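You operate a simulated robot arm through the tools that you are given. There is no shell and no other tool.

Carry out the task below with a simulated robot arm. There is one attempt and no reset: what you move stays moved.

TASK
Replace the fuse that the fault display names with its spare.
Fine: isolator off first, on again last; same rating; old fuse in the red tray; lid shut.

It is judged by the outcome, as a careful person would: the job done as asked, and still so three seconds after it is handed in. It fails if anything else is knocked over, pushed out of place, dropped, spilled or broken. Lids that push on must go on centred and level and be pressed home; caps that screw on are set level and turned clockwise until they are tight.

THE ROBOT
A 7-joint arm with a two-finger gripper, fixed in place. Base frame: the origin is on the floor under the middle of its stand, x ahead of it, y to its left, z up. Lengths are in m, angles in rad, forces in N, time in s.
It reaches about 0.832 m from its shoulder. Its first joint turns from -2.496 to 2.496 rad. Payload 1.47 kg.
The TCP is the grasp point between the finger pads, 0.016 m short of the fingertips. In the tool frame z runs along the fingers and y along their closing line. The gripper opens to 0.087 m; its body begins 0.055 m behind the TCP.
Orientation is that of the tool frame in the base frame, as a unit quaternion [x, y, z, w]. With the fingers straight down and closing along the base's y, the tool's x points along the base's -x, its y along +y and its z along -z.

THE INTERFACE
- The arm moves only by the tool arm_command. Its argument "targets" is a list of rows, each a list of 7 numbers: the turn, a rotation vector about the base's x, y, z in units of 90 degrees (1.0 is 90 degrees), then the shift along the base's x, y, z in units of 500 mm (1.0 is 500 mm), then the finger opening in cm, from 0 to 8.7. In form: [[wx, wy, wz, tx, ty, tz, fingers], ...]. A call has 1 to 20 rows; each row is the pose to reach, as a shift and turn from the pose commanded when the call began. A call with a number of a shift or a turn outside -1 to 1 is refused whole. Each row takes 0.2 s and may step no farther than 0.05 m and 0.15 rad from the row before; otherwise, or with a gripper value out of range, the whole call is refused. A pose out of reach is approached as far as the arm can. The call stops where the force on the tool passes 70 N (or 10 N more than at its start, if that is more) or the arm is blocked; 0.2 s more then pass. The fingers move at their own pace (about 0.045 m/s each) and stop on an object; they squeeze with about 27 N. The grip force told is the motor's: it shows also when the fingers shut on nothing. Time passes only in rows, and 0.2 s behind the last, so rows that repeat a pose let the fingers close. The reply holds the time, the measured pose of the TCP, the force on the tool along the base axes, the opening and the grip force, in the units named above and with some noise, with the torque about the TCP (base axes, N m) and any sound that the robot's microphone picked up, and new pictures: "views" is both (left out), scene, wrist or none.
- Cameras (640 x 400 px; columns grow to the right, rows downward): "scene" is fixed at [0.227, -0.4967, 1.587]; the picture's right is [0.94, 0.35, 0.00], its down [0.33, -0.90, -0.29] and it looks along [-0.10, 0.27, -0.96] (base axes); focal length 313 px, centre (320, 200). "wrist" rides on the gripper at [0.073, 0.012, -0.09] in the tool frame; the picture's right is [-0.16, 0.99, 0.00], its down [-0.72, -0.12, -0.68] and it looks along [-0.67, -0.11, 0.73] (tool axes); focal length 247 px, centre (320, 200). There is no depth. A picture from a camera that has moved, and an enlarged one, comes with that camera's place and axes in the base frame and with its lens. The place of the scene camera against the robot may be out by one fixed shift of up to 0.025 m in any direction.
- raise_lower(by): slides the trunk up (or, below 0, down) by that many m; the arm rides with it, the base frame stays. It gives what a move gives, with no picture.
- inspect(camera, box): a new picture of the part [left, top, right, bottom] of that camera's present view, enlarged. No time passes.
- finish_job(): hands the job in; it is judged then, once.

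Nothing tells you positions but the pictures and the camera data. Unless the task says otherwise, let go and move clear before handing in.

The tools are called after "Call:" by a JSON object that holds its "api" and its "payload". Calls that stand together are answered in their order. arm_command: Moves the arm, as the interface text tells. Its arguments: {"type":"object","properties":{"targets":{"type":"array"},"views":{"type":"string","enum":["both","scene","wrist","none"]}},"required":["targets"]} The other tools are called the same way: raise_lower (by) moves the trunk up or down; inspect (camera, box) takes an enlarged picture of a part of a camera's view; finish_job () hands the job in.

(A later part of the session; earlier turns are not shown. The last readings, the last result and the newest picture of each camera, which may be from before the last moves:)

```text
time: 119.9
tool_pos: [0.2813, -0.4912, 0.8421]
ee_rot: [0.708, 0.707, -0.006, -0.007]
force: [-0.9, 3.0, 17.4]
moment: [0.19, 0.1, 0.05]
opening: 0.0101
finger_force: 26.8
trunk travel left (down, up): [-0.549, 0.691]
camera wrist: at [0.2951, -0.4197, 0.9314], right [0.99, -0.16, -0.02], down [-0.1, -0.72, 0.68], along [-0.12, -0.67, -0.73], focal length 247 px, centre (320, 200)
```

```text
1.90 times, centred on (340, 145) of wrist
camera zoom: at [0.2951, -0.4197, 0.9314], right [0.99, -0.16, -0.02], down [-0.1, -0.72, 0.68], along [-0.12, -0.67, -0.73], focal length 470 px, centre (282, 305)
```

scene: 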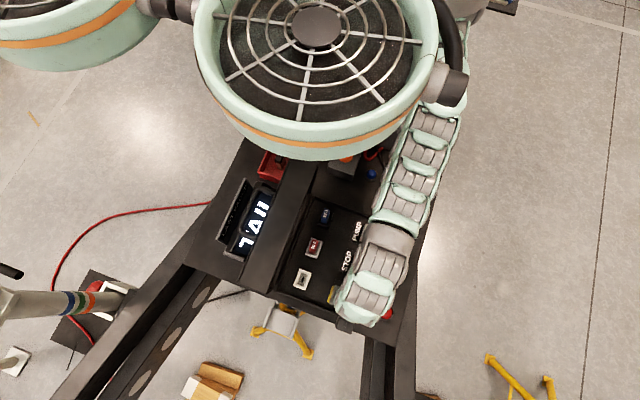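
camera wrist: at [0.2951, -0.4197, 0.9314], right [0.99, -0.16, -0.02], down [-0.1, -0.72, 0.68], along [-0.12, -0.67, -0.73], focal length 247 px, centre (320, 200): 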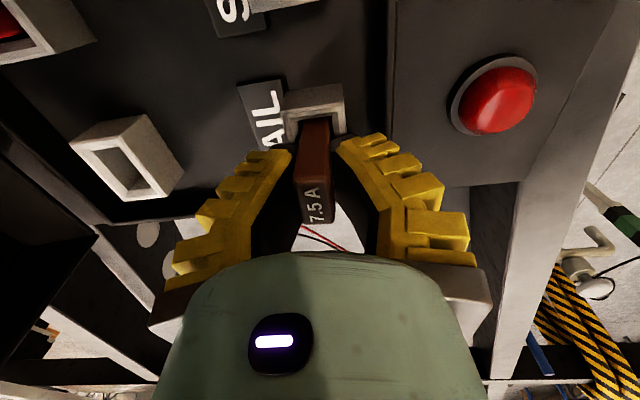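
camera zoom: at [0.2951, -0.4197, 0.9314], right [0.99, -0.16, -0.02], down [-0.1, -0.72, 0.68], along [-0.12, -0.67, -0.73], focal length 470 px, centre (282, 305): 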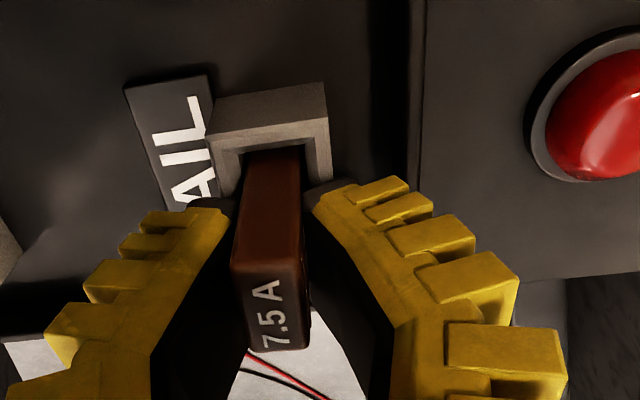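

The fuse bottomed out at the same height as the old one sat (17 N). I'll release, rise, and check how it sits.

Call:
{"api": "arm_command", "payload": {"targets": [[0, 0, 0, 0, 0, 0.003, 1.5], [0, 0, 0, 0, 0, 0.003, 2.6], [0, 0, 0, 0, 0, 0.003, 3.2], [0, 0, 0, 0, 0, 0.003, 3.2], [0, 0, 0, 0, 0, 0.04, 3.2], [0, 0, 0, 0, 0, 0.08, 3.2], [0, 0, 0, 0, 0, 0.12, 3.2], [0, 0, 0, 0, 0, 0.12, 3.2]]}}

Call:
{"api": "inspect", "payload": {"camera": "wrist", "box": [200, 0, 460, 200]}}

Call:
{"api": "inspect", "payload": {"camera": "scene", "box": [280, 190, 400, 320]}}

```text
time: 121.7
tool_pos: [0.281, -0.4912, 0.9005]
ee_rot: [0.707, 0.707, -0.006, -0.008]
force: [0.3, -0.2, 0.9]
moment: [0.0, 0.0, -0.02]
opening: 0.0379
finger_force: 4.3
trunk travel left (down, up): [-0.549, 0.691]
camera wrist: at [0.2946, -0.4183, 0.9904], right [0.99, -0.16, -0.02], down [-0.1, -0.73, 0.68], along [-0.12, -0.67, -0.73], focal length 247 px, centre (320, 200)
```

scene: 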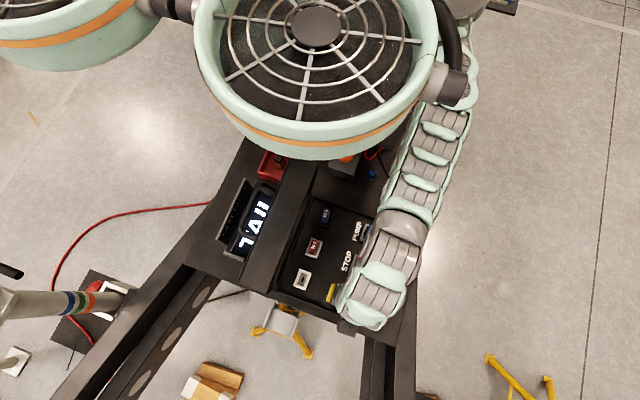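
wrist: 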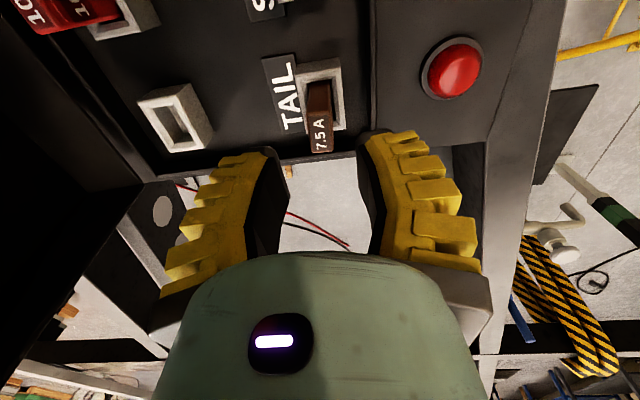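

```text
2.00 times, centred on (330, 100) of wrist
camera zoom: at [0.2946, -0.4183, 0.9904], right [0.99, -0.16, -0.02], down [-0.1, -0.73, 0.68], along [-0.12, -0.67, -0.73], focal length 494 px, centre (300, 400)
```

zoom: 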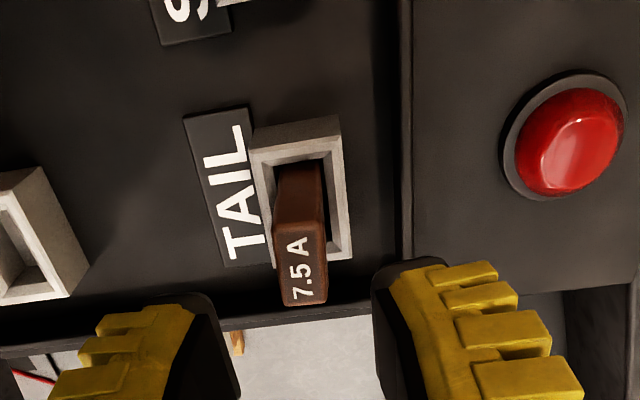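

```text
3.08 times, centred on (340, 255) of scene
camera zoom: at [0.227, -0.4967, 1.587], right [0.94, 0.35, 0.0], down [0.33, -0.9, -0.29], along [-0.1, 0.27, -0.96], focal length 962 px, centre (258, 31)
```

zoom: 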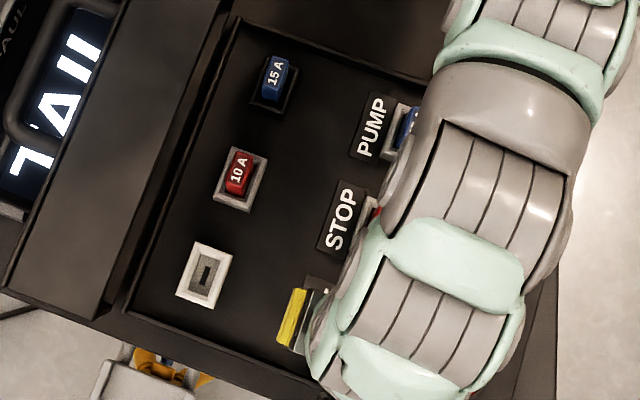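

The new 7.5 A fuse stands upright in the TAIL socket, at the depth the old one had. I'll close the fingers and give its top a gentle press to make sure it's home.

Call:
{"api": "arm_command", "payload": {"targets": [[0, -0.009, 0, 0, 0.001, 0.01, 1.5], [0, -0.009, 0, 0, 0.001, 0.01, 0], [0, -0.009, 0, 0, 0.001, 0.01, 0], [0, -0.009, 0, 0, 0.001, -0.01, 0], [0, -0.009, 0, 0, 0.001, -0.03, 0], [0, -0.009, 0, 0, 0.001, -0.04, 0], [0, -0.009, 0, 0, 0.001, -0.046, 0]]}}

Call:
{"api": "inspect", "payload": {"camera": "wrist", "box": [220, 40, 460, 240]}}

```text
time: 123.3
tool_pos: [0.2823, -0.4887, 0.8778]
ee_rot: [0.708, 0.707, -0.001, -0.004]
force: [1.3, 0.8, 0.3]
moment: [-0.02, -0.01, 0.02]
opening: 0.0
finger_force: 27.2
trunk travel left (down, up): [-0.549, 0.691]
camera wrist: at [0.2939, -0.4178, 0.9681], right [0.99, -0.16, -0.01], down [-0.11, -0.73, 0.68], along [-0.11, -0.67, -0.73], focal length 247 px, centre (320, 200)
```

scene: 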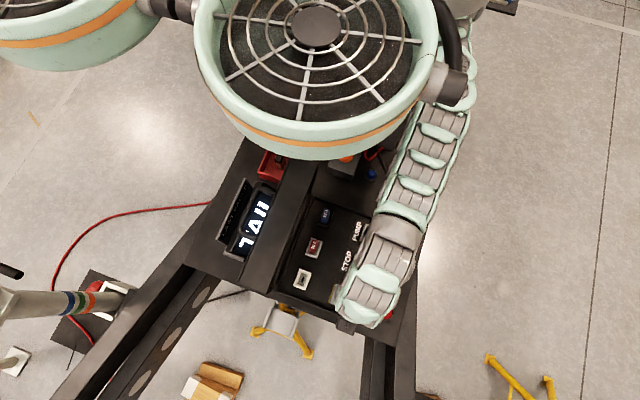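
wrist: 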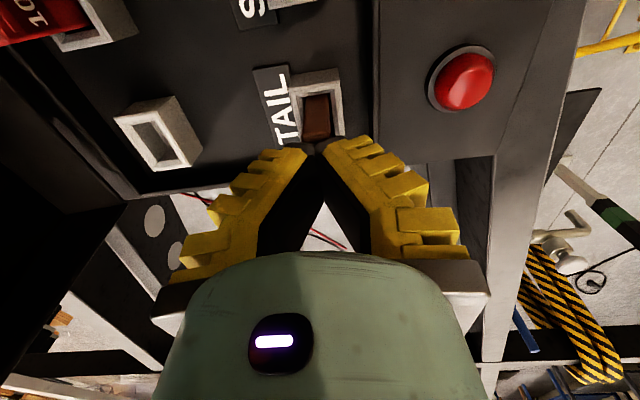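

```text
2.00 times, centred on (340, 140) of wrist
camera zoom: at [0.2939, -0.4178, 0.9681], right [0.99, -0.16, -0.01], down [-0.11, -0.73, 0.68], along [-0.11, -0.67, -0.73], focal length 494 px, centre (280, 320)
```

zoom: 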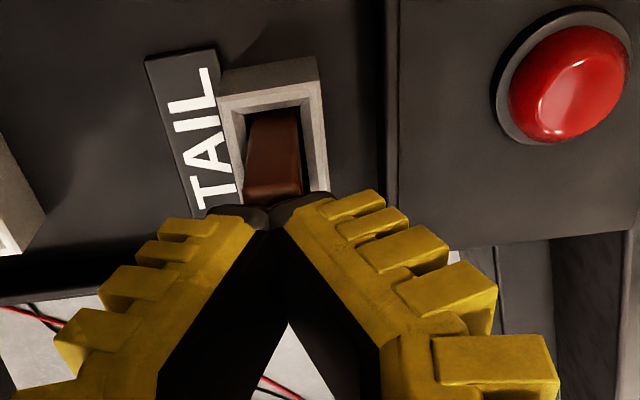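

The closed tips are just above the fuse. Pressing down in 2 mm steps.

Call:
{"api": "arm_command", "payload": {"targets": [[0, 0, 0, -0.002, -0.003, -0.004, 0], [0, 0, 0, -0.002, -0.003, -0.008, 0], [0, 0, 0, -0.002, -0.003, -0.012, 0], [0, 0, 0, -0.002, -0.003, -0.016, 0], [0, 0, 0, -0.002, -0.003, -0.02, 0]], "views": "wrist"}}

```text
time: 124.5
tool_pos: [0.2838, -0.4956, 0.8728]
ee_rot: [0.708, 0.707, -0.003, 0.001]
force: [-1.3, 8.0, 42.9]
moment: [0.45, -0.03, 0.04]
opening: 0.0084
finger_force: 27.0
trunk travel left (down, up): [-0.549, 0.691]
camera wrist: at [0.2946, -0.4229, 0.9608], right [0.99, -0.16, 0.0], down [-0.11, -0.72, 0.68], along [-0.11, -0.67, -0.73], focal length 247 px, centre (320, 200)
```

wrist: 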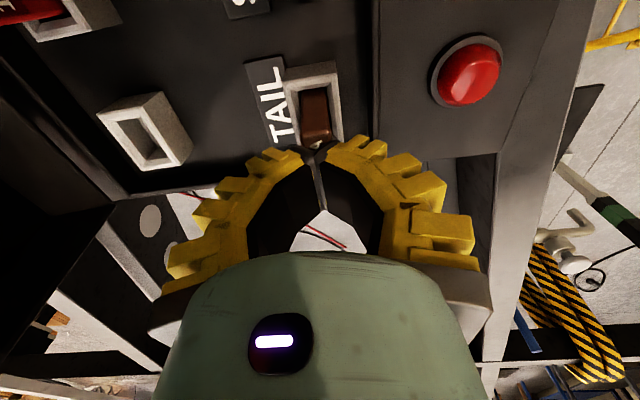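

The press met a solid stop (43 N), so the fuse is fully home. Backing straight off and checking it.

Call:
{"api": "arm_command", "payload": {"targets": [[0, 0, 0, 0, 0.004, 0.02, 0], [0, 0, 0, 0, 0.006, 0.06, 0], [0, 0, 0, 0, 0.006, 0.12, 1], [0, 0, 0, -0.02, 0.01, 0.2, 2], [0, 0, 0, -0.03, 0.02, 0.24, 3]], "views": "wrist"}}

Call:
{"api": "inspect", "payload": {"camera": "wrist", "box": [180, 0, 440, 170]}}

```text
time: 125.7
tool_pos: [0.2668, -0.4828, 0.9897]
ee_rot: [0.707, 0.707, 0.0, -0.005]
force: [0.3, -0.2, 0.6]
moment: [0.0, 0.02, 0.02]
opening: 0.0364
finger_force: 4.9
trunk travel left (down, up): [-0.549, 0.691]
camera wrist: at [0.2783, -0.4105, 1.0785], right [0.99, -0.16, -0.01], down [-0.11, -0.73, 0.68], along [-0.11, -0.67, -0.74], focal length 247 px, centre (320, 200)
```

wrist: 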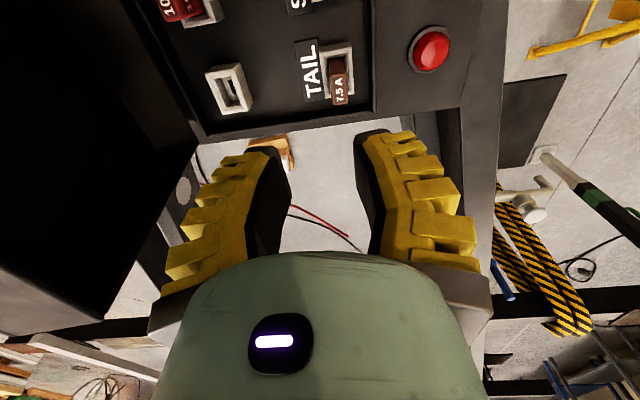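

```text
2.35 times, centred on (310, 85) of wrist
camera zoom: at [0.2783, -0.4105, 1.0785], right [0.99, -0.16, -0.01], down [-0.11, -0.73, 0.68], along [-0.11, -0.67, -0.74], focal length 581 px, centre (344, 471)
```

zoom: 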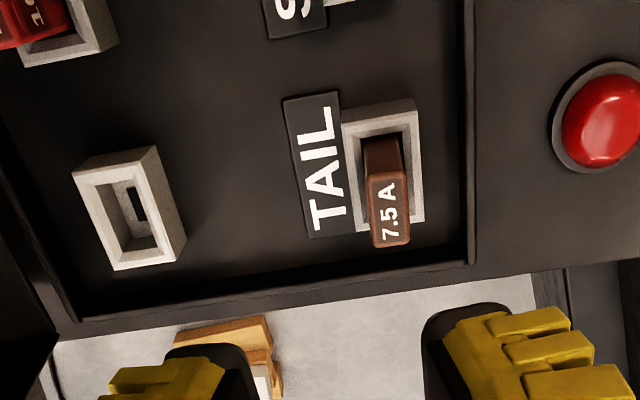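

The replacement is done: the 7.5 A spare is fully seated in TAIL. Next is closing the lid; I'll raise the trunk and go back to the handle by reversing the path I left by.

Call:
{"api": "raise_lower", "payload": {"by": 0.203}}

Call:
{"api": "arm_command", "payload": {"targets": [[0, 0, 0, -0.02, 0.02, 0.02, 3], [0, 0, 0, -0.1, 0.05, 0.03, 3], [0, 0, 0, -0.18, 0.08, 0.03, 3], [0, 0, 0, -0.26, 0.11, 0.02, 3], [0, 0, 0, -0.34, 0.13, 0.0, 3], [0, 0, 0, -0.42, 0.14, -0.02, 3], [0, 0, 0, -0.495, 0.144, -0.04, 3], [0, 0, 0, -0.495, 0.144, -0.055, 3], [0, 0, 0, -0.495, 0.144, -0.055, 3]]}}

```text
time: 127.9
tool_pos: [0.266, -0.4829, 1.1917]
ee_rot: [0.707, 0.707, -0.002, -0.005]
force: [0.0, 0.3, -0.1]
moment: [0.0, -0.01, -0.02]
opening: 0.036
finger_force: 4.2
trunk travel left (down, up): [-0.752, 0.488]
```

```text
time: 129.9
tool_pos: [0.0199, -0.4103, 1.1658]
ee_rot: [0.707, 0.707, -0.003, -0.003]
force: [-0.1, -0.2, 0.6]
moment: [-0.01, -0.01, 0.0]
opening: 0.0359
finger_force: 4.8
trunk travel left (down, up): [-0.752, 0.488]
camera wrist: at [0.0314, -0.3395, 1.2545], right [0.99, -0.16, -0.01], down [-0.11, -0.72, 0.68], along [-0.11, -0.67, -0.73], focal length 247 px, centre (320, 200)
```

scene: 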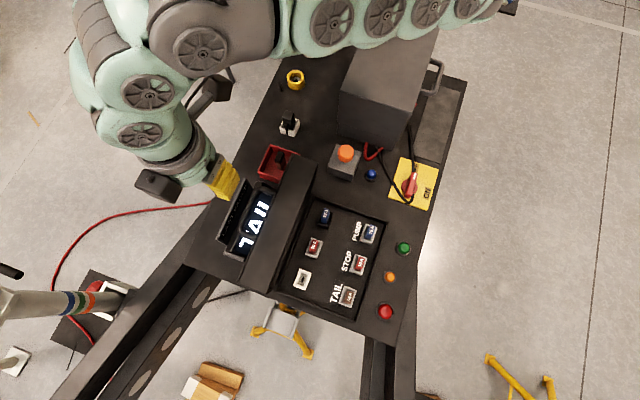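
wrist: 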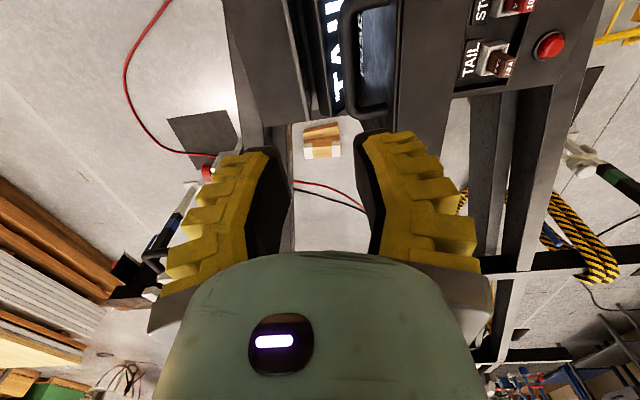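

The lid is still open and everything else is in place. I'll descend toward the handle with the same tilt as before, pausing above it to check.

Call:
{"api": "arm_command", "payload": {"targets": [[0, -0.03, 0, 0, 0, -0.06, 3], [0, -0.06, 0, 0, 0, -0.12, 3], [0, -0.09, 0, 0.003, -0.002, -0.18, 3], [0, -0.12, 0, 0.006, -0.004, -0.22, 3], [0, -0.12, 0, 0.006, -0.004, -0.22, 3]]}}

Call:
{"api": "inspect", "payload": {"camera": "wrist", "box": [200, 0, 480, 240]}}

```text
time: 131.1
tool_pos: [0.0204, -0.4117, 1.0548]
ee_rot: [0.704, 0.704, 0.065, 0.063]
force: [-0.4, 0.1, 1.1]
moment: [0.0, 0.0, 0.0]
opening: 0.0361
finger_force: 4.9
trunk travel left (down, up): [-0.752, 0.488]
camera wrist: at [0.0165, -0.3399, 1.1447], right [0.97, -0.16, 0.18], down [-0.24, -0.72, 0.65], along [0.03, -0.67, -0.74], focal length 247 px, centre (320, 200)
```

scene: 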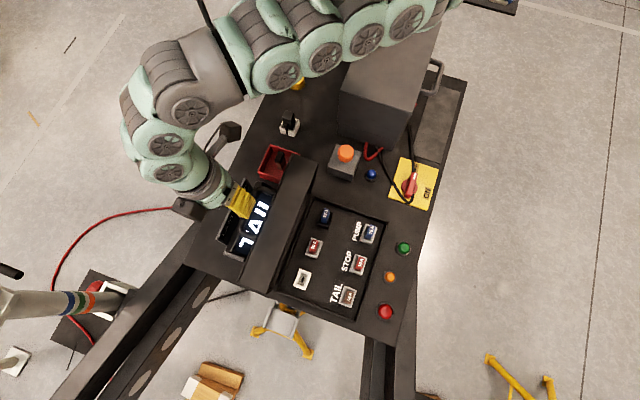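
wrist: 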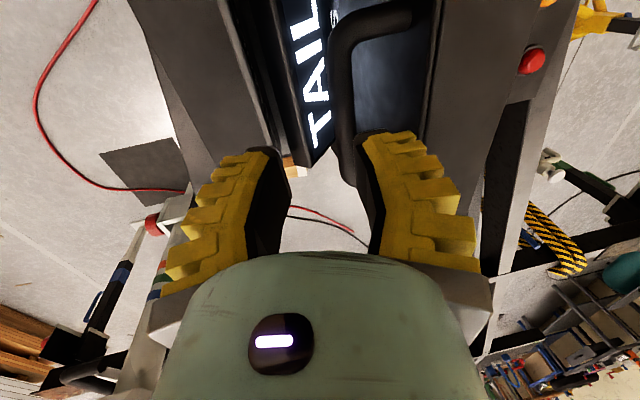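

```text
1.67 times, centred on (340, 120) of wrist
camera zoom: at [0.0165, -0.3399, 1.1447], right [0.97, -0.16, 0.18], down [-0.24, -0.72, 0.65], along [0.03, -0.67, -0.74], focal length 412 px, centre (287, 333)
```

zoom: 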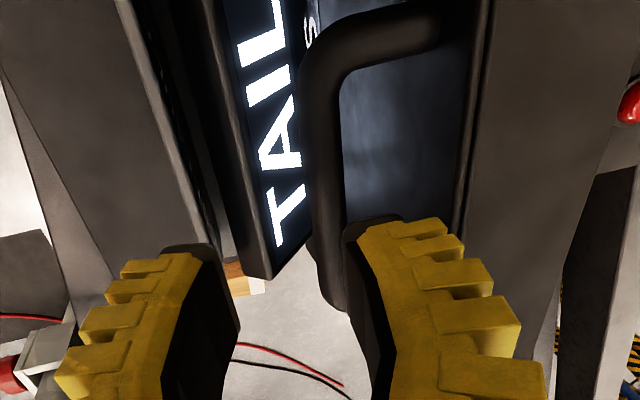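

The bar is close to the +x finger, so descending here would land the finger on it. I'll shift +x about 13 mm and narrow the opening a little first.

Call:
{"api": "arm_command", "payload": {"targets": [[0, 0, 0, 0.013, 0, 0.006, 2.6], [0, 0, 0, 0.026, 0, 0.006, 2.6], [0, 0, 0, 0.026, 0, 0.006, 2.6]], "views": "wrist"}}

Call:
{"api": "inspect", "payload": {"camera": "wrist", "box": [200, 0, 480, 240]}}

```text
time: 131.9
tool_pos: [0.0342, -0.4118, 1.0584]
ee_rot: [0.704, 0.704, 0.065, 0.063]
force: [0.5, -0.4, -0.5]
moment: [0.03, 0.0, 0.03]
opening: 0.0323
finger_force: 4.4
trunk travel left (down, up): [-0.752, 0.488]
camera wrist: at [0.0294, -0.3404, 1.1481], right [0.97, -0.16, 0.18], down [-0.24, -0.73, 0.65], along [0.03, -0.67, -0.74], focal length 247 px, centre (320, 200)
```

wrist: 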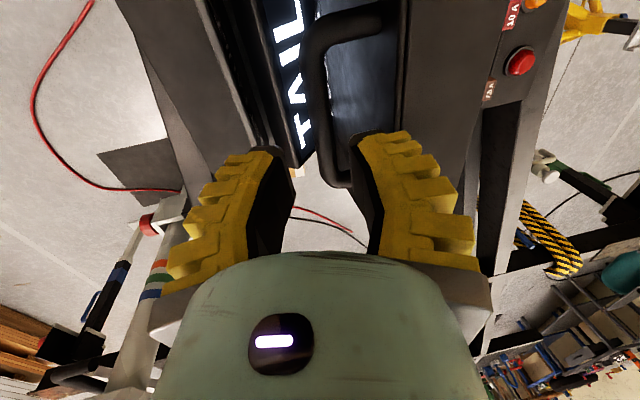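

```text
1.67 times, centred on (340, 120) of wrist
camera zoom: at [0.0294, -0.3404, 1.1481], right [0.97, -0.16, 0.18], down [-0.24, -0.73, 0.65], along [0.03, -0.67, -0.74], focal length 412 px, centre (287, 333)
```

zoom: 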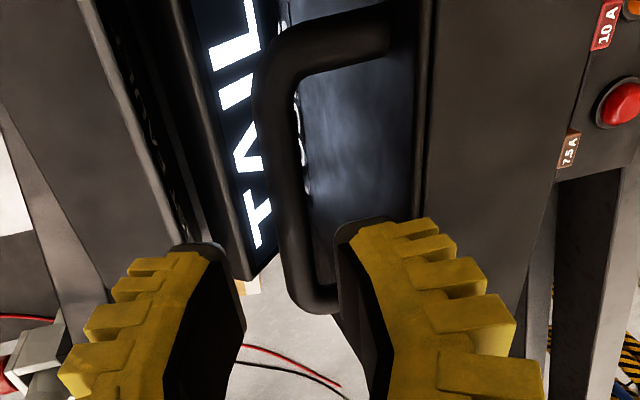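

The bar is centred now. I'll narrow to 2 cm and slide down along the finger direction so that the bar sits between the fingers.

Call:
{"api": "arm_command", "payload": {"targets": [[0, 0, 0, 0, 0, 0, 2.0], [0, 0, 0, 0.005, 0, -0.028, 2.0], [0, 0, 0, 0.01, 0, -0.055, 2.0], [0, 0, 0, 0.015, 0, -0.083, 2.0], [0, 0, 0, 0.0205, 0, -0.11, 2.0], [0, 0, 0, 0.0205, 0, -0.11, 2.0]]}}

Call:
{"api": "inspect", "payload": {"camera": "wrist", "box": [200, 0, 480, 260]}}

```text
time: 133.3
tool_pos: [0.0442, -0.4124, 1.0043]
ee_rot: [0.704, 0.705, 0.066, 0.063]
force: [-0.9, 1.3, -0.6]
moment: [0.0, -0.01, 0.01]
opening: 0.0263
finger_force: 4.4
trunk travel left (down, up): [-0.752, 0.488]
camera wrist: at [0.0394, -0.3408, 1.0932], right [0.97, -0.16, 0.18], down [-0.24, -0.73, 0.65], along [0.03, -0.67, -0.74], focal length 247 px, centre (320, 200)
```

scene: 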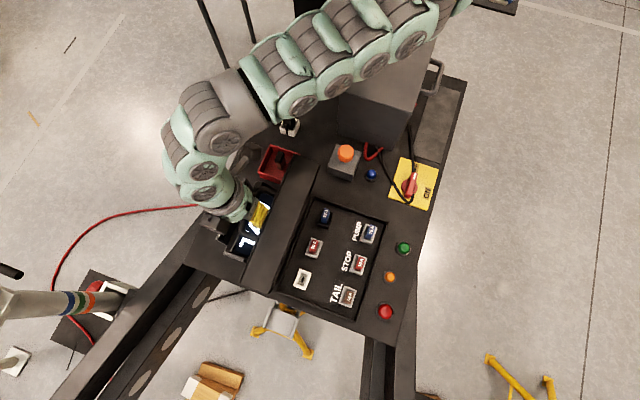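
wrist: 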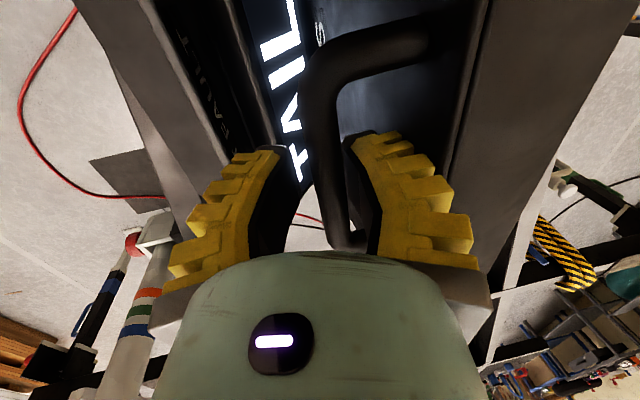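

```text
1.54 times, centred on (340, 130) of wrist
camera zoom: at [0.0394, -0.3408, 1.0932], right [0.97, -0.16, 0.18], down [-0.24, -0.73, 0.65], along [0.03, -0.67, -0.74], focal length 380 px, centre (289, 308)
```

zoom: 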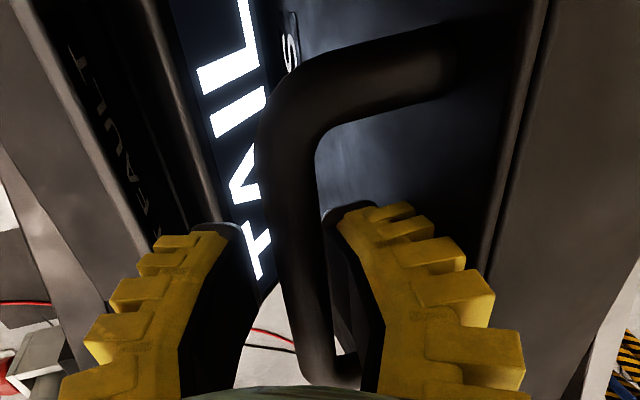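

The bar is nicely between the fingers with no contact. Closing on it.

Call:
{"api": "arm_command", "payload": {"targets": [[0, 0, 0, 0, 0, 0, 1], [0, 0, 0, 0, 0, 0, 0], [0, 0, 0, 0, 0, 0, 0], [0, 0, 0, 0, 0, 0, 0]], "views": "wrist"}}

```text
time: 134.3
tool_pos: [0.0461, -0.4123, 1.0025]
ee_rot: [0.703, 0.705, 0.066, 0.064]
force: [8.6, -4.3, -12.4]
moment: [0.26, 0.04, -0.06]
opening: 0.0061
finger_force: 29.5
trunk travel left (down, up): [-0.752, 0.488]
camera wrist: at [0.0419, -0.3409, 1.0927], right [0.97, -0.16, 0.18], down [-0.24, -0.73, 0.64], along [0.03, -0.67, -0.74], focal length 247 px, centre (320, 200)
```

wrist: 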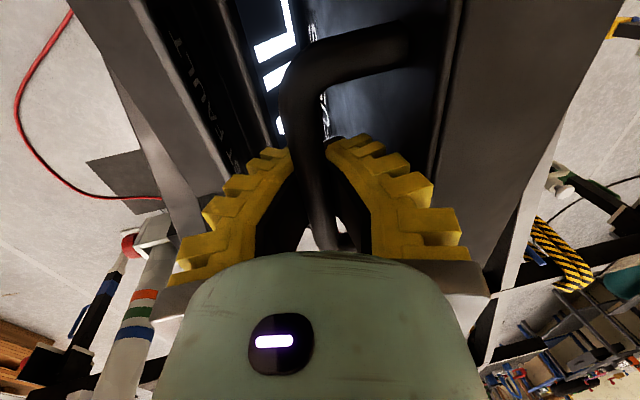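

The handle is held. I'll bring the lid down along the reverse arc, in stages.

Call:
{"api": "arm_command", "payload": {"targets": [[0, 0, 0, 0.031, 0, 0.0042, 0], [0, 0, 0, 0.0576, 0, 0.0108, 0], [0, 0, 0, 0.0848, 0, 0.0156, 0], [0, 0, 0, 0.1122, 0, 0.0184, 0], [0, 0, 0, 0.1396, 0, 0.0194, 0]]}}

```text
time: 135.5
tool_pos: [0.116, -0.4128, 1.0128]
ee_rot: [0.704, 0.705, 0.066, 0.063]
force: [1.0, -0.8, 0.1]
moment: [0.05, -0.01, -0.04]
opening: 0.0058
finger_force: 29.0
trunk travel left (down, up): [-0.752, 0.488]
camera wrist: at [0.1109, -0.341, 1.1025], right [0.97, -0.16, 0.18], down [-0.24, -0.73, 0.65], along [0.03, -0.67, -0.74], focal length 247 px, centre (320, 200)
```

scene: 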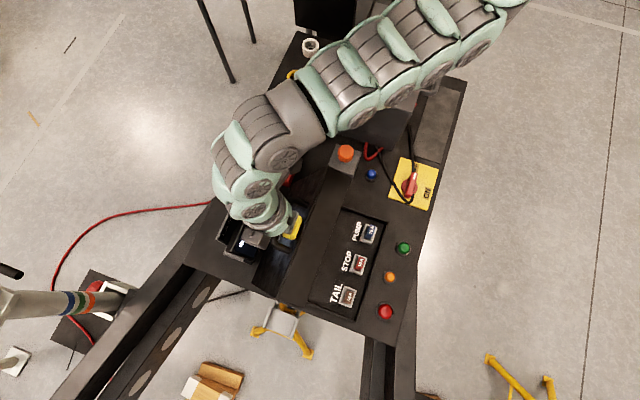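
wrist: 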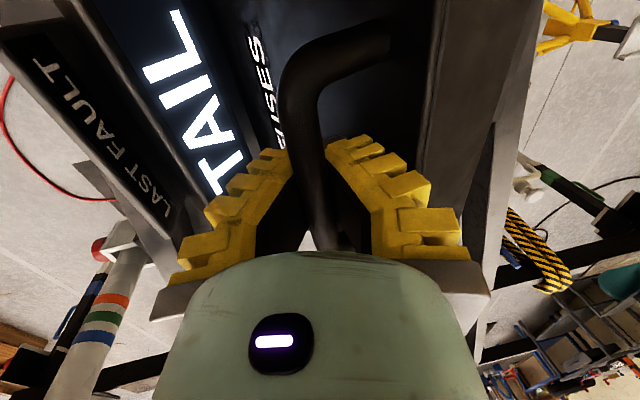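

The lid follows freely with almost no load. Continuing down to about 30° open.

Call:
{"api": "arm_command", "payload": {"targets": [[0, 0.003, 0, 0.0274, 0, -0.001, 0], [0, 0.006, 0, 0.0548, 0, -0.0038, 0], [0, 0.009, 0, 0.082, 0, -0.0086, 0], [0, 0.012, 0, 0.1086, 0, -0.0152, 0], [0, 0.015, 0, 0.1348, 0, -0.0238, 0], [0, 0.018, 0, 0.1606, 0, -0.0332, 0], [0, 0.021, 0, 0.186, 0, -0.0444, 0], [0, 0.024, 0, 0.2106, 0, -0.057, 0], [0, 0.027, 0, 0.2344, 0, -0.0714, 0]]}}

```text
time: 137.5
tool_pos: [0.2312, -0.4121, 0.9764]
ee_rot: [0.705, 0.705, 0.049, 0.048]
force: [-2.8, -0.5, -3.2]
moment: [0.04, -0.02, 0.04]
opening: 0.0057
finger_force: 28.5
trunk travel left (down, up): [-0.752, 0.488]
camera wrist: at [0.2307, -0.3407, 1.0668], right [0.98, -0.16, 0.14], down [-0.21, -0.73, 0.66], along [-0.01, -0.67, -0.74], focal length 247 px, centre (320, 200)
```

scene: 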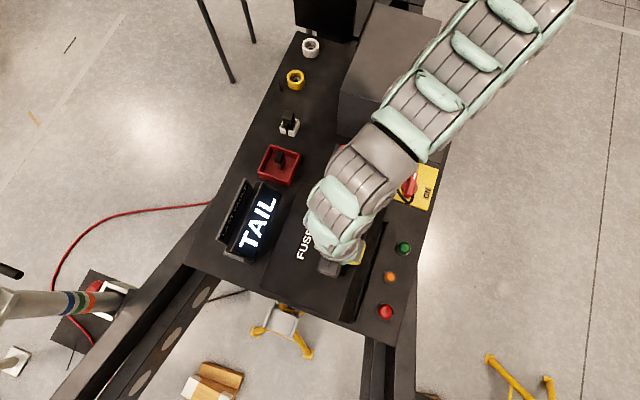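
wrist: 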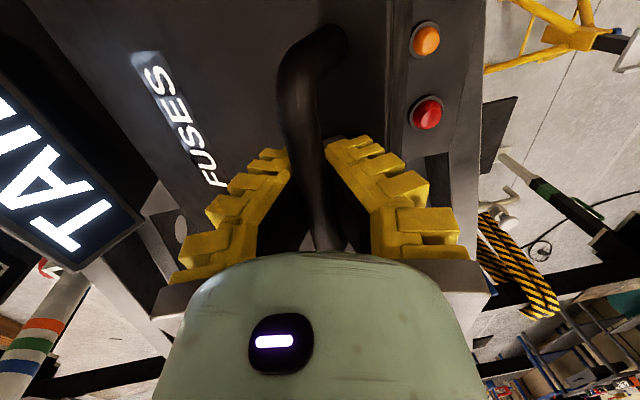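

The lid is at about 30° and well controlled. Bringing it down the rest of the way.

Call:
{"api": "arm_command", "payload": {"targets": [[0, 0.011, 0, 0.0228, 0, -0.0162, 0], [0, 0.022, 0, 0.0444, 0, -0.0338, 0], [0, 0.033, 0, 0.065, 0, -0.053, 0], [0, 0.044, 0, 0.0836, 0, -0.0742, 0], [0, 0.055, 0, 0.1002, 0, -0.097, 0], [0, 0.066, 0, 0.1152, 0, -0.1208, 0], [0, 0.077, 0, 0.1284, 0, -0.1456, 0], [0, 0.086, 0, 0.1342, 0, -0.1586, 0], [0, 0.086, 0, 0.1342, 0, -0.1586, 0]]}}

```text
time: 139.5
tool_pos: [0.2983, -0.4111, 0.8972]
ee_rot: [0.708, 0.707, 0.003, 0.001]
force: [0.8, -0.7, -2.1]
moment: [-0.01, -0.01, 0.01]
opening: 0.0
finger_force: 28.3
trunk travel left (down, up): [-0.752, 0.488]
camera wrist: at [0.3098, -0.3397, 0.9863], right [0.99, -0.16, 0.0], down [-0.12, -0.73, 0.68], along [-0.1, -0.67, -0.74], focal length 247 px, centre (320, 200)
```

scene: 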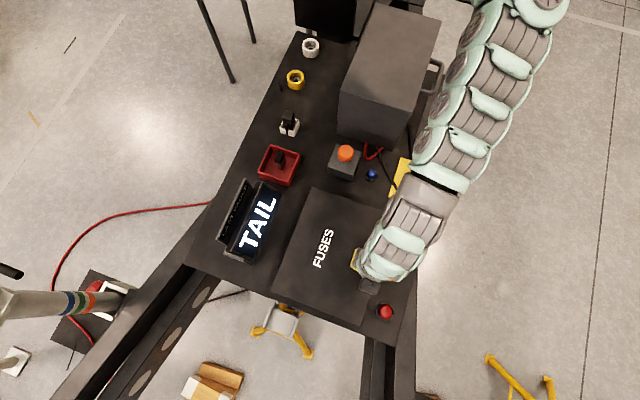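
wrist: 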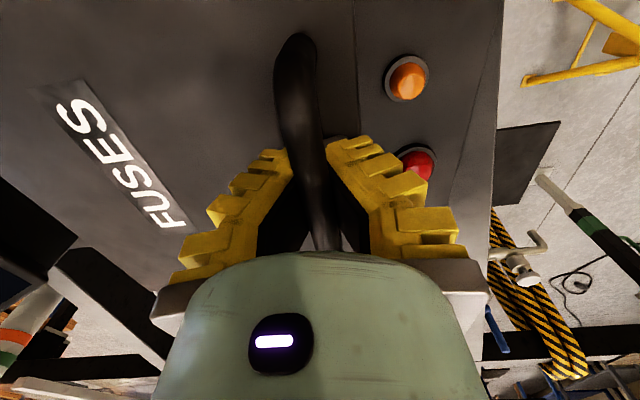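

The lid is down. I'll press the handle gently to confirm that it is fully shut.

Call:
{"api": "arm_command", "payload": {"targets": [[0, 0, 0, 0, 0, -0.008, 0], [0, 0, 0, 0, 0, -0.016, 0], [0, 0, 0, 0, 0, -0.022, 0]], "views": "none"}}

Call:
{"api": "inspect", "payload": {"camera": "scene", "box": [225, 160, 465, 340]}}

```text
time: 140.3
tool_pos: [0.3, -0.4136, 0.8868]
ee_rot: [0.707, 0.707, 0.003, 0.001]
force: [-1.2, 2.6, 10.5]
moment: [0.02, -0.04, 0.14]
opening: 0.006
finger_force: 28.5
trunk travel left (down, up): [-0.752, 0.488]
```

```text
2.22 times, centred on (345, 250) of scene
camera zoom: at [0.227, -0.4967, 1.587], right [0.94, 0.35, 0.0], down [0.33, -0.9, -0.29], along [-0.1, 0.27, -0.96], focal length 695 px, centre (264, 89)
```

zoom: 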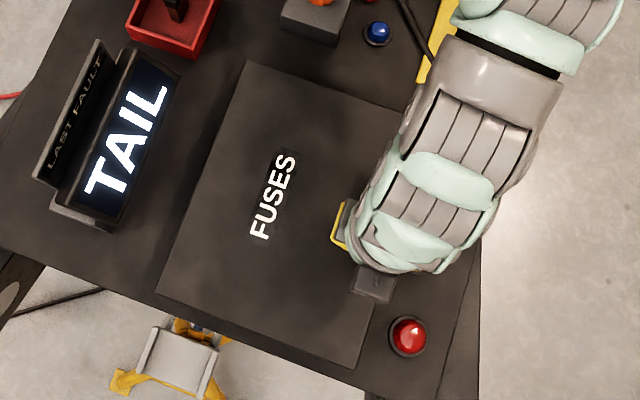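

The lid's corners match their original shut position. I'll release the handle and rise.

Call:
{"api": "arm_command", "payload": {"targets": [[0, 0, 0, 0, 0.002, 0.012, 0], [0, 0, 0, 0, 0.002, 0.014, 2], [0, 0, 0, 0, 0.002, 0.014, 4], [0, 0, 0, 0, 0.002, 0.014, 4.5], [0, 0, 0, 0, 0.002, 0.06, 4.5], [0, 0, 0, 0, 0.002, 0.14, 4.5], [0, 0, 0, 0, 0.002, 0.23, 4.5]]}}

Call:
{"api": "inspect", "payload": {"camera": "scene", "box": [225, 160, 465, 340]}}

```text
time: 141.9
tool_pos: [0.3026, -0.4117, 1.0014]
ee_rot: [0.705, 0.709, 0.003, 0.003]
force: [4.3, -2.0, 3.4]
moment: [0.14, 0.29, 0.0]
opening: 0.0506
finger_force: 3.5
trunk travel left (down, up): [-0.752, 0.488]
camera wrist: at [0.3141, -0.3401, 1.0914], right [0.99, -0.15, 0.01], down [-0.12, -0.73, 0.68], along [-0.1, -0.67, -0.74], focal length 247 px, centre (320, 200)
```

scene: 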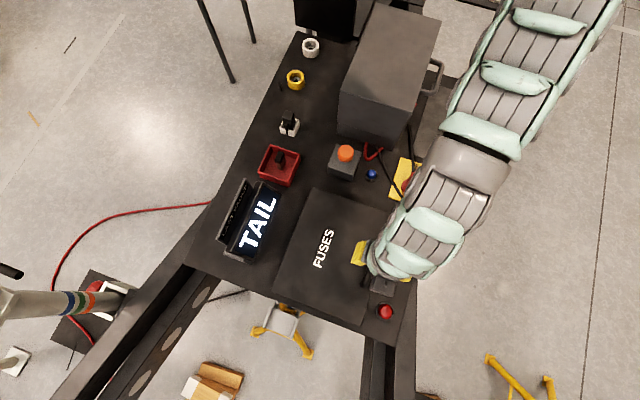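
wrist: 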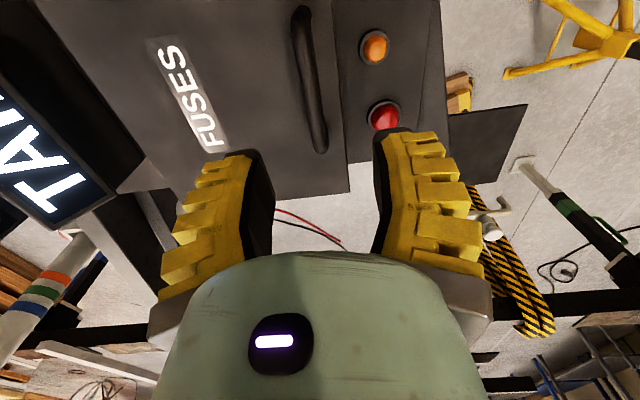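

```text
2.22 times, centred on (345, 250) of scene
camera zoom: at [0.227, -0.4967, 1.587], right [0.94, 0.35, 0.0], down [0.33, -0.9, -0.29], along [-0.1, 0.27, -0.96], focal length 695 px, centre (264, 89)
```

zoom: 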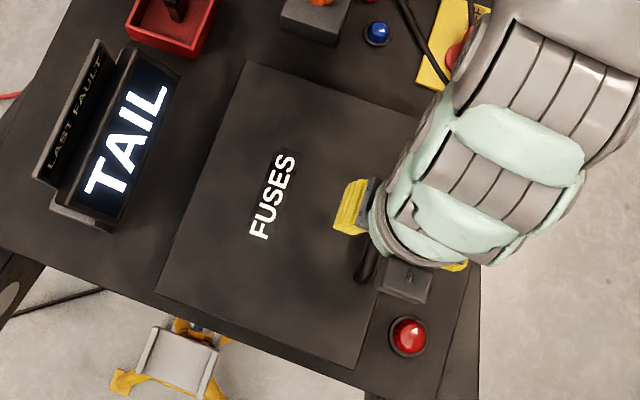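

The lid is shut. Last step is the isolator: the bar points to OFF (+y), and I need to turn it clockwise back to ON (+x). I'll raise the trunk to the height that worked before and turn the gripper around.

Call:
{"api": "raise_lower", "payload": {"by": 0.13}}

Call:
{"api": "arm_command", "payload": {"targets": [[0, 0, 0.09, 0, 0.02, 0, 6], [0, 0, 0.18, 0, 0.05, 0, 6], [0, 0, 0.27, 0.01, 0.08, 0, 6], [0, 0, 0.36, 0.02, 0.12, -0.02, 6], [0, 0, 0.45, 0.03, 0.16, -0.04, 6], [0, 0, 0.54, 0.04, 0.2, -0.06, 6], [0, 0, 0.63, 0.05, 0.25, -0.08, 6], [0, 0, 0.72, 0.06, 0.3, -0.1, 6], [0, 0, 0.81, 0.07, 0.35, -0.13, 6], [0, 0, 0.9, 0.08, 0.4, -0.16, 6], [0, 0, 0.95, 0.085, 0.44, -0.2, 6], [0, 0, 1.0, 0.085, 0.476, -0.24, 6], [0, 0, 1.0, 0.085, 0.476, -0.24, 6]]}}

```text
time: 143.5
tool_pos: [0.2996, -0.412, 1.1315]
ee_rot: [0.707, 0.707, 0.002, 0.0]
force: [0.3, -0.3, 0.1]
moment: [0.06, 0.01, 0.03]
opening: 0.0505
finger_force: 4.1
trunk travel left (down, up): [-0.882, 0.358]
```

```text
time: 146.3
tool_pos: [0.422, -0.3322, 1.0919]
ee_rot: [0.0, 1.0, 0.002, 0.0]
force: [-0.3, 0.1, -0.8]
moment: [-0.01, -0.01, 0.0]
opening: 0.0646
finger_force: 3.3
out of reach, approached as far as the arm can: row 2, 3, 4, 5, 6, 7, 8, 9, 10, 11, 12, 13
trunk travel left (down, up): [-0.882, 0.358]
camera wrist: at [0.3496, -0.3225, 1.1816], right [0.16, 0.99, 0.0], down [0.73, -0.12, 0.68], along [0.67, -0.1, -0.73], focal length 247 px, centre (320, 200)
```

scene: 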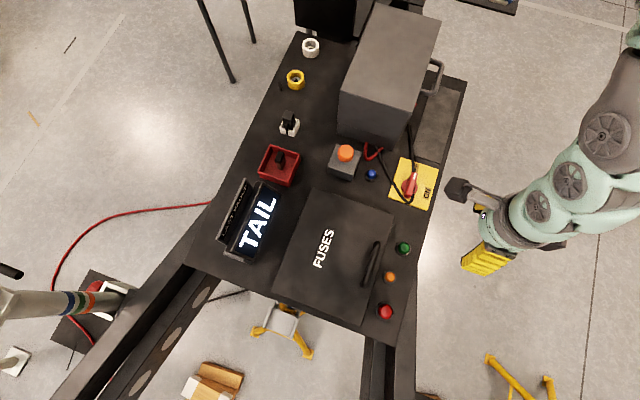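
wrist: 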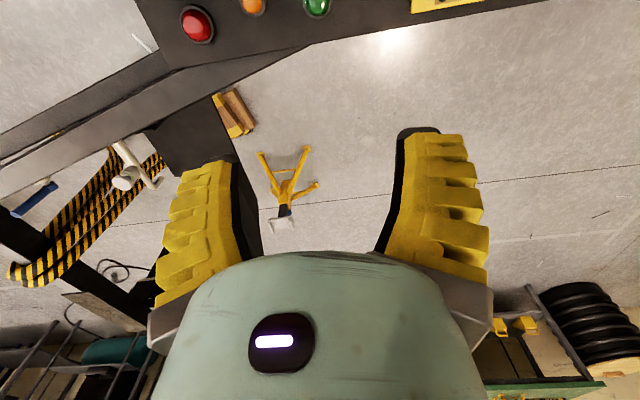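

The gripper ended out to the right in a different arm posture, clear of the bench, and the bench looks undisturbed. I'll bring it back toward the isolator.

Call:
{"api": "arm_command", "payload": {"targets": [[0, 0, 0, 0, 0.06, 0, 6], [0, 0, 0, -0.02, 0.12, -0.02, 6], [0, 0, 0, -0.05, 0.18, -0.04, 6], [0, 0, 0, -0.09, 0.24, -0.06, 6], [0, 0, 0, -0.12, 0.29, -0.08, 6], [0, 0, 0, -0.154, 0.324, -0.1, 6], [0, 0, 0, -0.154, 0.324, -0.14, 6], [0, 0, 0, -0.154, 0.324, -0.14, 6]]}}

```text
time: 148.1
tool_pos: [0.4312, -0.329, 1.0919]
ee_rot: [-0.001, 1.0, 0.001, 0.0]
force: [-0.1, -0.4, -0.1]
moment: [-0.02, -0.02, 0.01]
opening: 0.0647
finger_force: 3.3
out of reach, approached as far as the arm can: row 1, 2, 3, 4, 5, 6, 7, 8
trunk travel left (down, up): [-0.882, 0.358]
camera wrist: at [0.3587, -0.3177, 1.1815], right [0.16, 0.99, 0.0], down [0.73, -0.12, 0.68], along [0.67, -0.1, -0.74], focal length 247 px, centre (320, 200)
```

scene: 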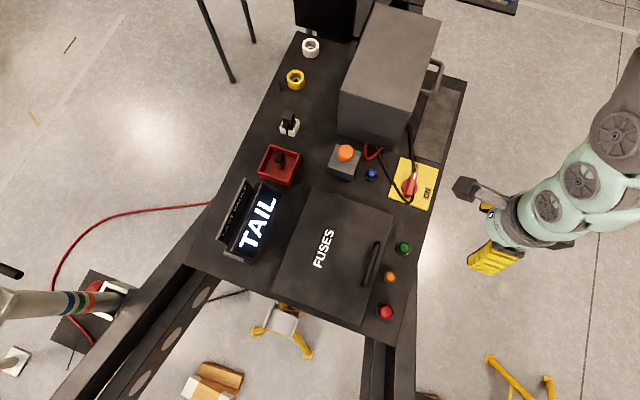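
wrist: 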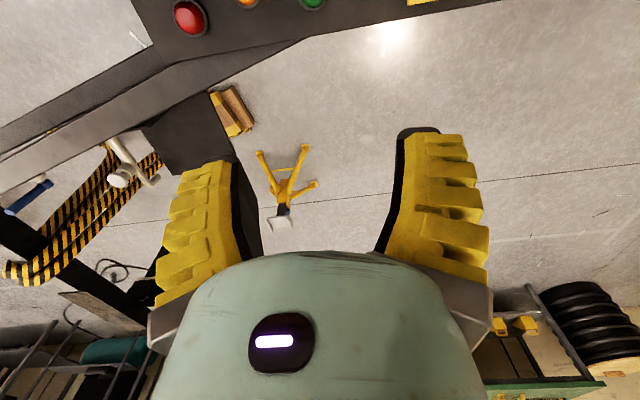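

The solver is stuck in an awkward posture here. I'll unwind the turn the way I came to recover the earlier arm configuration.

Call:
{"api": "arm_command", "payload": {"targets": [[0, 0, -0.09, -0.01, -0.01, 0, 6], [0, 0, -0.18, -0.03, -0.02, 0, 6], [0, 0, -0.27, -0.05, -0.03, 0.01, 6], [0, 0, -0.36, -0.08, -0.05, 0.02, 6], [0, 0, -0.45, -0.11, -0.07, 0.03, 6], [0, 0, -0.54, -0.14, -0.09, 0.04, 6], [0, 0, -0.63, -0.17, -0.11, 0.05, 6], [0, 0, -0.72, -0.2, -0.13, 0.06, 6], [0, 0, -0.81, -0.23, -0.15, 0.07, 6], [0, 0, -0.9, -0.255, -0.16, 0.08, 6], [0, 0, -0.95, -0.262, -0.162, 0.08, 6], [0, 0, -1.0, -0.262, -0.162, 0.08, 6], [0, 0, -1.0, -0.262, -0.162, 0.08, 6]]}}

```text
time: 150.9
tool_pos: [0.2994, -0.4133, 1.135]
ee_rot: [0.708, 0.707, 0.001, 0.001]
force: [-0.2, -1.0, -0.4]
moment: [0.04, -0.01, -0.02]
opening: 0.0647
finger_force: 3.7
trunk travel left (down, up): [-0.882, 0.358]
camera wrist: at [0.3111, -0.3419, 1.2235], right [0.99, -0.16, 0.0], down [-0.12, -0.73, 0.68], along [-0.1, -0.67, -0.74], focal length 247 px, centre (320, 200)
```

scene: 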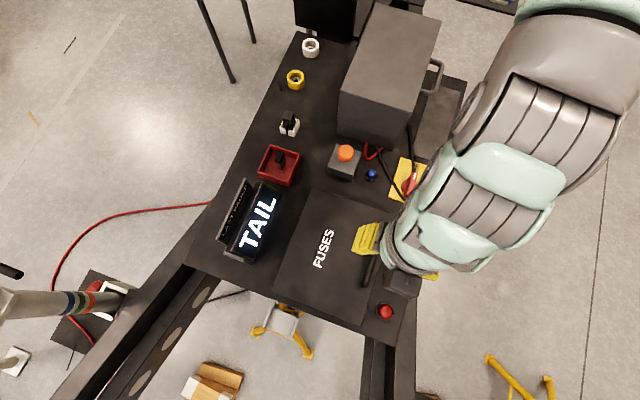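
wrist: 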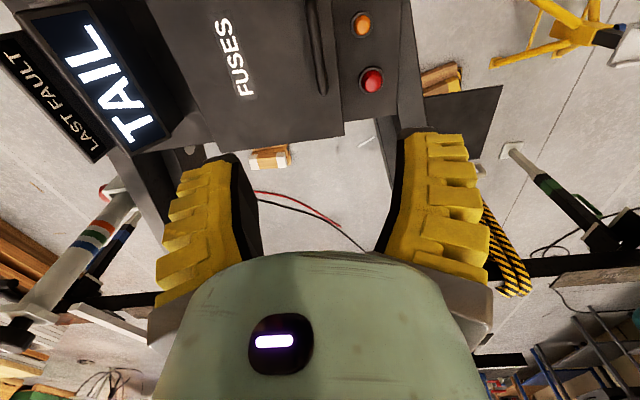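

Posture recovered. I'll first go to the spot where this turn worked before (0.205, -0.386, 1.167) and rotate there.

Call:
{"api": "arm_command", "payload": {"targets": [[0, 0, 0, -0.06, 0.01, 0.02, 6], [0, 0, 0, -0.12, 0.03, 0.04, 6], [0, 0, 0, -0.188, 0.053, 0.064, 6], [0, 0, 0, -0.188, 0.053, 0.064, 6]], "views": "none"}}

Call:
{"api": "arm_command", "payload": {"targets": [[0, 0, 0.09, 0, 0, 0, 6], [0, 0, 0.18, 0, 0, 0, 6], [0, 0, 0.27, 0, 0, 0, 6], [0, 0, 0.36, 0, 0, 0, 6], [0, 0, 0.45, 0, 0, 0, 6], [0, 0, 0.54, 0, 0, 0, 6], [0, 0, 0.63, 0, 0, 0, 6], [0, 0, 0.72, 0, 0, 0, 6], [0, 0, 0.81, 0, 0, 0, 6], [0, 0, 0.9, 0, 0, 0, 6], [0, 0, 0.96, 0, 0, 0, 6], [0, 0, 1.0, 0, 0, 0, 6]]}}

```text
time: 151.9
tool_pos: [0.2034, -0.4156, 1.1532]
ee_rot: [0.707, 0.707, 0.003, 0.001]
force: [0.9, -0.5, 0.2]
moment: [0.0, -0.01, 0.02]
opening: 0.0643
finger_force: 3.1
out of reach, approached as far as the arm can: row 1, 2, 3, 4
trunk travel left (down, up): [-0.882, 0.358]
```

```text
time: 154.5
tool_pos: [0.2027, -0.4176, 1.1514]
ee_rot: [-0.001, 1.0, 0.002, -0.001]
force: [0.5, -0.4, -0.1]
moment: [0.02, 0.01, -0.05]
opening: 0.0645
finger_force: 2.9
trunk travel left (down, up): [-0.882, 0.358]
camera wrist: at [0.1298, -0.407, 1.2406], right [0.16, 0.99, 0.0], down [0.73, -0.12, 0.68], along [0.67, -0.1, -0.74], focal length 247 px, centre (320, 200)
```

scene: 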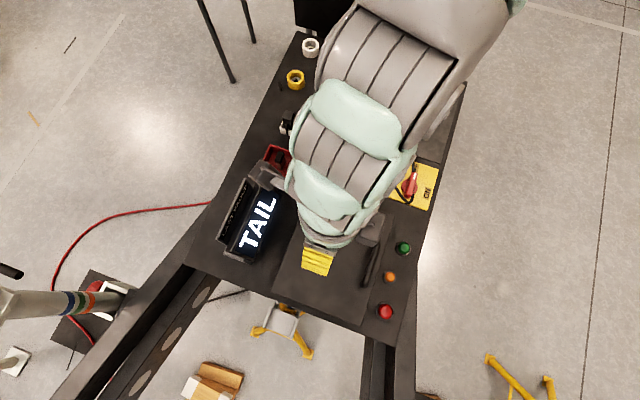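
wrist: 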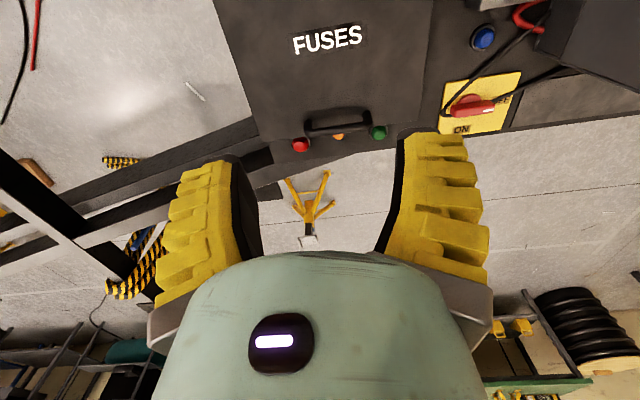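

Now the gripper is at yaw 0 in a good posture. I'll move toward the isolator in yaw 0.

Call:
{"api": "arm_command", "payload": {"targets": [[0, 0, 0, 0.05, 0.02, -0.02, 6], [0, 0, 0, 0.1, 0.05, -0.05, 6], [0, 0, 0, 0.15, 0.09, -0.08, 6], [0, 0, 0, 0.19, 0.14, -0.12, 6], [0, 0, 0, 0.22, 0.19, -0.16, 6], [0, 0, 0, 0.25, 0.25, -0.2, 6], [0, 0, 0, 0.27, 0.31, -0.24, 6], [0, 0, 0, 0.28, 0.37, -0.27, 6], [0, 0, 0, 0.285, 0.43, -0.29, 6], [0, 0, 0, 0.285, 0.49, -0.3, 6], [0, 0, 0, 0.285, 0.49, -0.3, 6]]}}

```text
time: 156.9
tool_pos: [0.4313, -0.3272, 1.0922]
ee_rot: [0.001, 1.0, 0.002, -0.001]
force: [0.9, 0.0, -0.3]
moment: [-0.01, 0.0, 0.01]
opening: 0.0646
finger_force: 3.5
out of reach, approached as far as the arm can: row 1, 2, 3, 4, 5, 6, 7, 8, 9, 10, 11
trunk travel left (down, up): [-0.882, 0.358]
camera wrist: at [0.3583, -0.3175, 1.1815], right [0.16, 0.99, 0.0], down [0.73, -0.12, 0.68], along [0.67, -0.11, -0.73], focal length 247 px, centre (320, 200)
```

scene: 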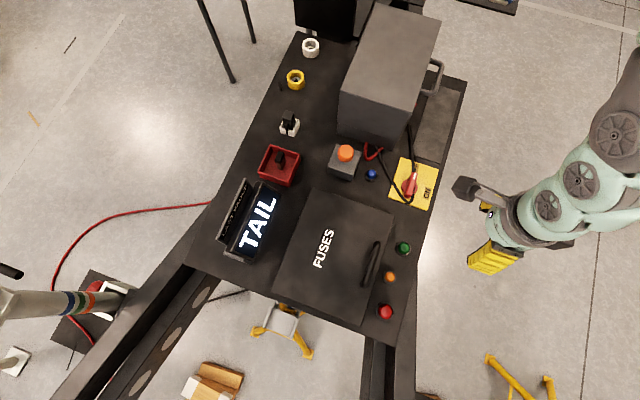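
wrist: 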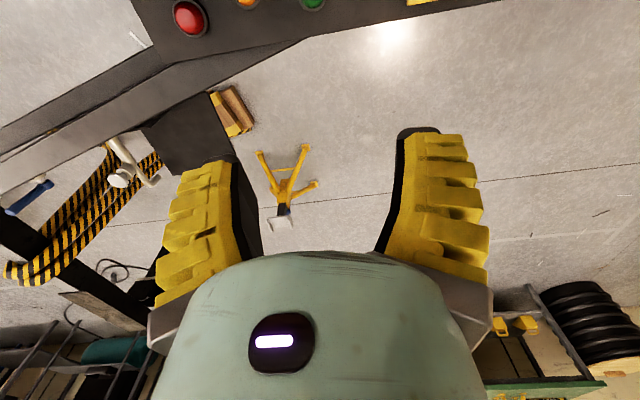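

It stalled at the same place, at the limit of the base joint for this posture, so the isolator isn't reachable upright from this branch. I'll unwind again, then approach the knob with the tool tilted so that the wrist stays further toward -y, and push the bar round to ON.

Call:
{"api": "arm_command", "payload": {"targets": [[0, 0, -0.09, -0.01, -0.01, 0, 4], [0, 0, -0.18, -0.03, -0.02, 0, 4], [0, 0, -0.27, -0.05, -0.03, 0.01, 3], [0, 0, -0.36, -0.08, -0.05, 0.02, 2], [0, 0, -0.45, -0.11, -0.07, 0.03, 1], [0, 0, -0.54, -0.14, -0.09, 0.04, 0], [0, 0, -0.63, -0.17, -0.11, 0.05, 0], [0, 0, -0.72, -0.2, -0.13, 0.06, 0], [0, 0, -0.81, -0.23, -0.15, 0.07, 0], [0, 0, -0.9, -0.255, -0.16, 0.08, 0], [0, 0, -0.95, -0.262, -0.162, 0.08, 0], [0, 0, -1.0, -0.262, -0.162, 0.08, 0], [0, 0, -1.0, -0.262, -0.162, 0.08, 0]], "views": "none"}}

Call:
{"api": "raise_lower", "payload": {"by": -0.15}}

Call:
{"api": "arm_command", "payload": {"targets": [[0.05, 0, 0, 0, 0.02, 0.02, 0], [0.1, 0, 0, 0.01, 0.05, 0.03, 0], [0.15, 0, 0, 0.02, 0.08, 0.03, 0], [0.2, 0, 0, 0.03, 0.12, 0.03, 0], [0.25, 0, 0, 0.05, 0.16, 0.02, 0], [0.27, 0, 0, 0.07, 0.2, 0, 0], [0.27, 0, 0, 0.09, 0.24, -0.02, 0], [0.27, 0, 0, 0.11, 0.28, -0.04, 0], [0.27, 0, 0, 0.13, 0.32, -0.06, 0]]}}

```text
time: 159.7
tool_pos: [0.2927, -0.4111, 1.1295]
ee_rot: [0.708, 0.706, 0.002, 0.001]
force: [-0.1, 0.4, -1.1]
moment: [-0.02, 0.0, -0.02]
opening: 0.0001
finger_force: 26.8
trunk travel left (down, up): [-0.882, 0.358]
```

```text
time: 161.4
tool_pos: [0.2938, -0.4116, 0.9792]
ee_rot: [0.707, 0.707, 0.001, 0.001]
force: [-0.3, 0.5, 0.2]
moment: [0.01, -0.01, -0.02]
opening: 0.0003
finger_force: 26.7
trunk travel left (down, up): [-0.732, 0.508]
```

```text
time: 163.4
tool_pos: [0.3628, -0.2636, 0.9552]
ee_rot: [0.691, 0.691, 0.151, -0.149]
force: [-0.6, 0.2, 0.1]
moment: [0.01, -0.03, 0.02]
opening: 0.0001
finger_force: 27.3
out of reach, approached as far as the arm can: row 9
trunk travel left (down, up): [-0.732, 0.508]
camera wrist: at [0.3741, -0.2349, 1.0671], right [0.99, -0.15, -0.06], down [-0.12, -0.94, 0.32], along [-0.11, -0.31, -0.95], focal length 247 px, centre (320, 200)
```

scene: 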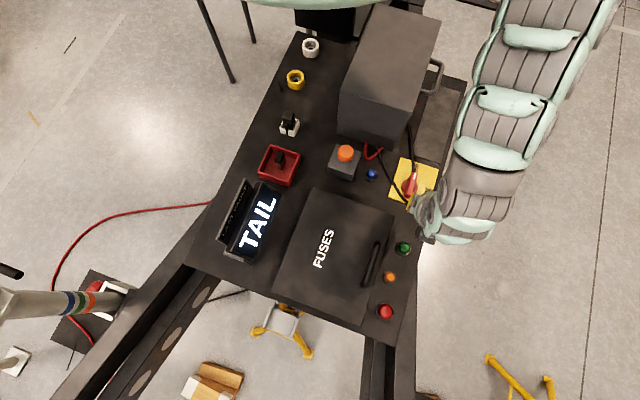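
wrist: 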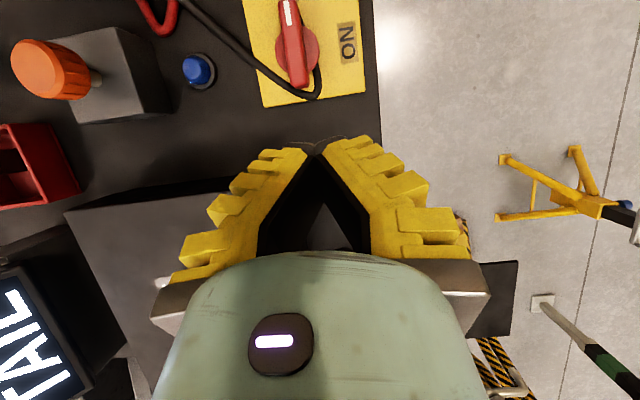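

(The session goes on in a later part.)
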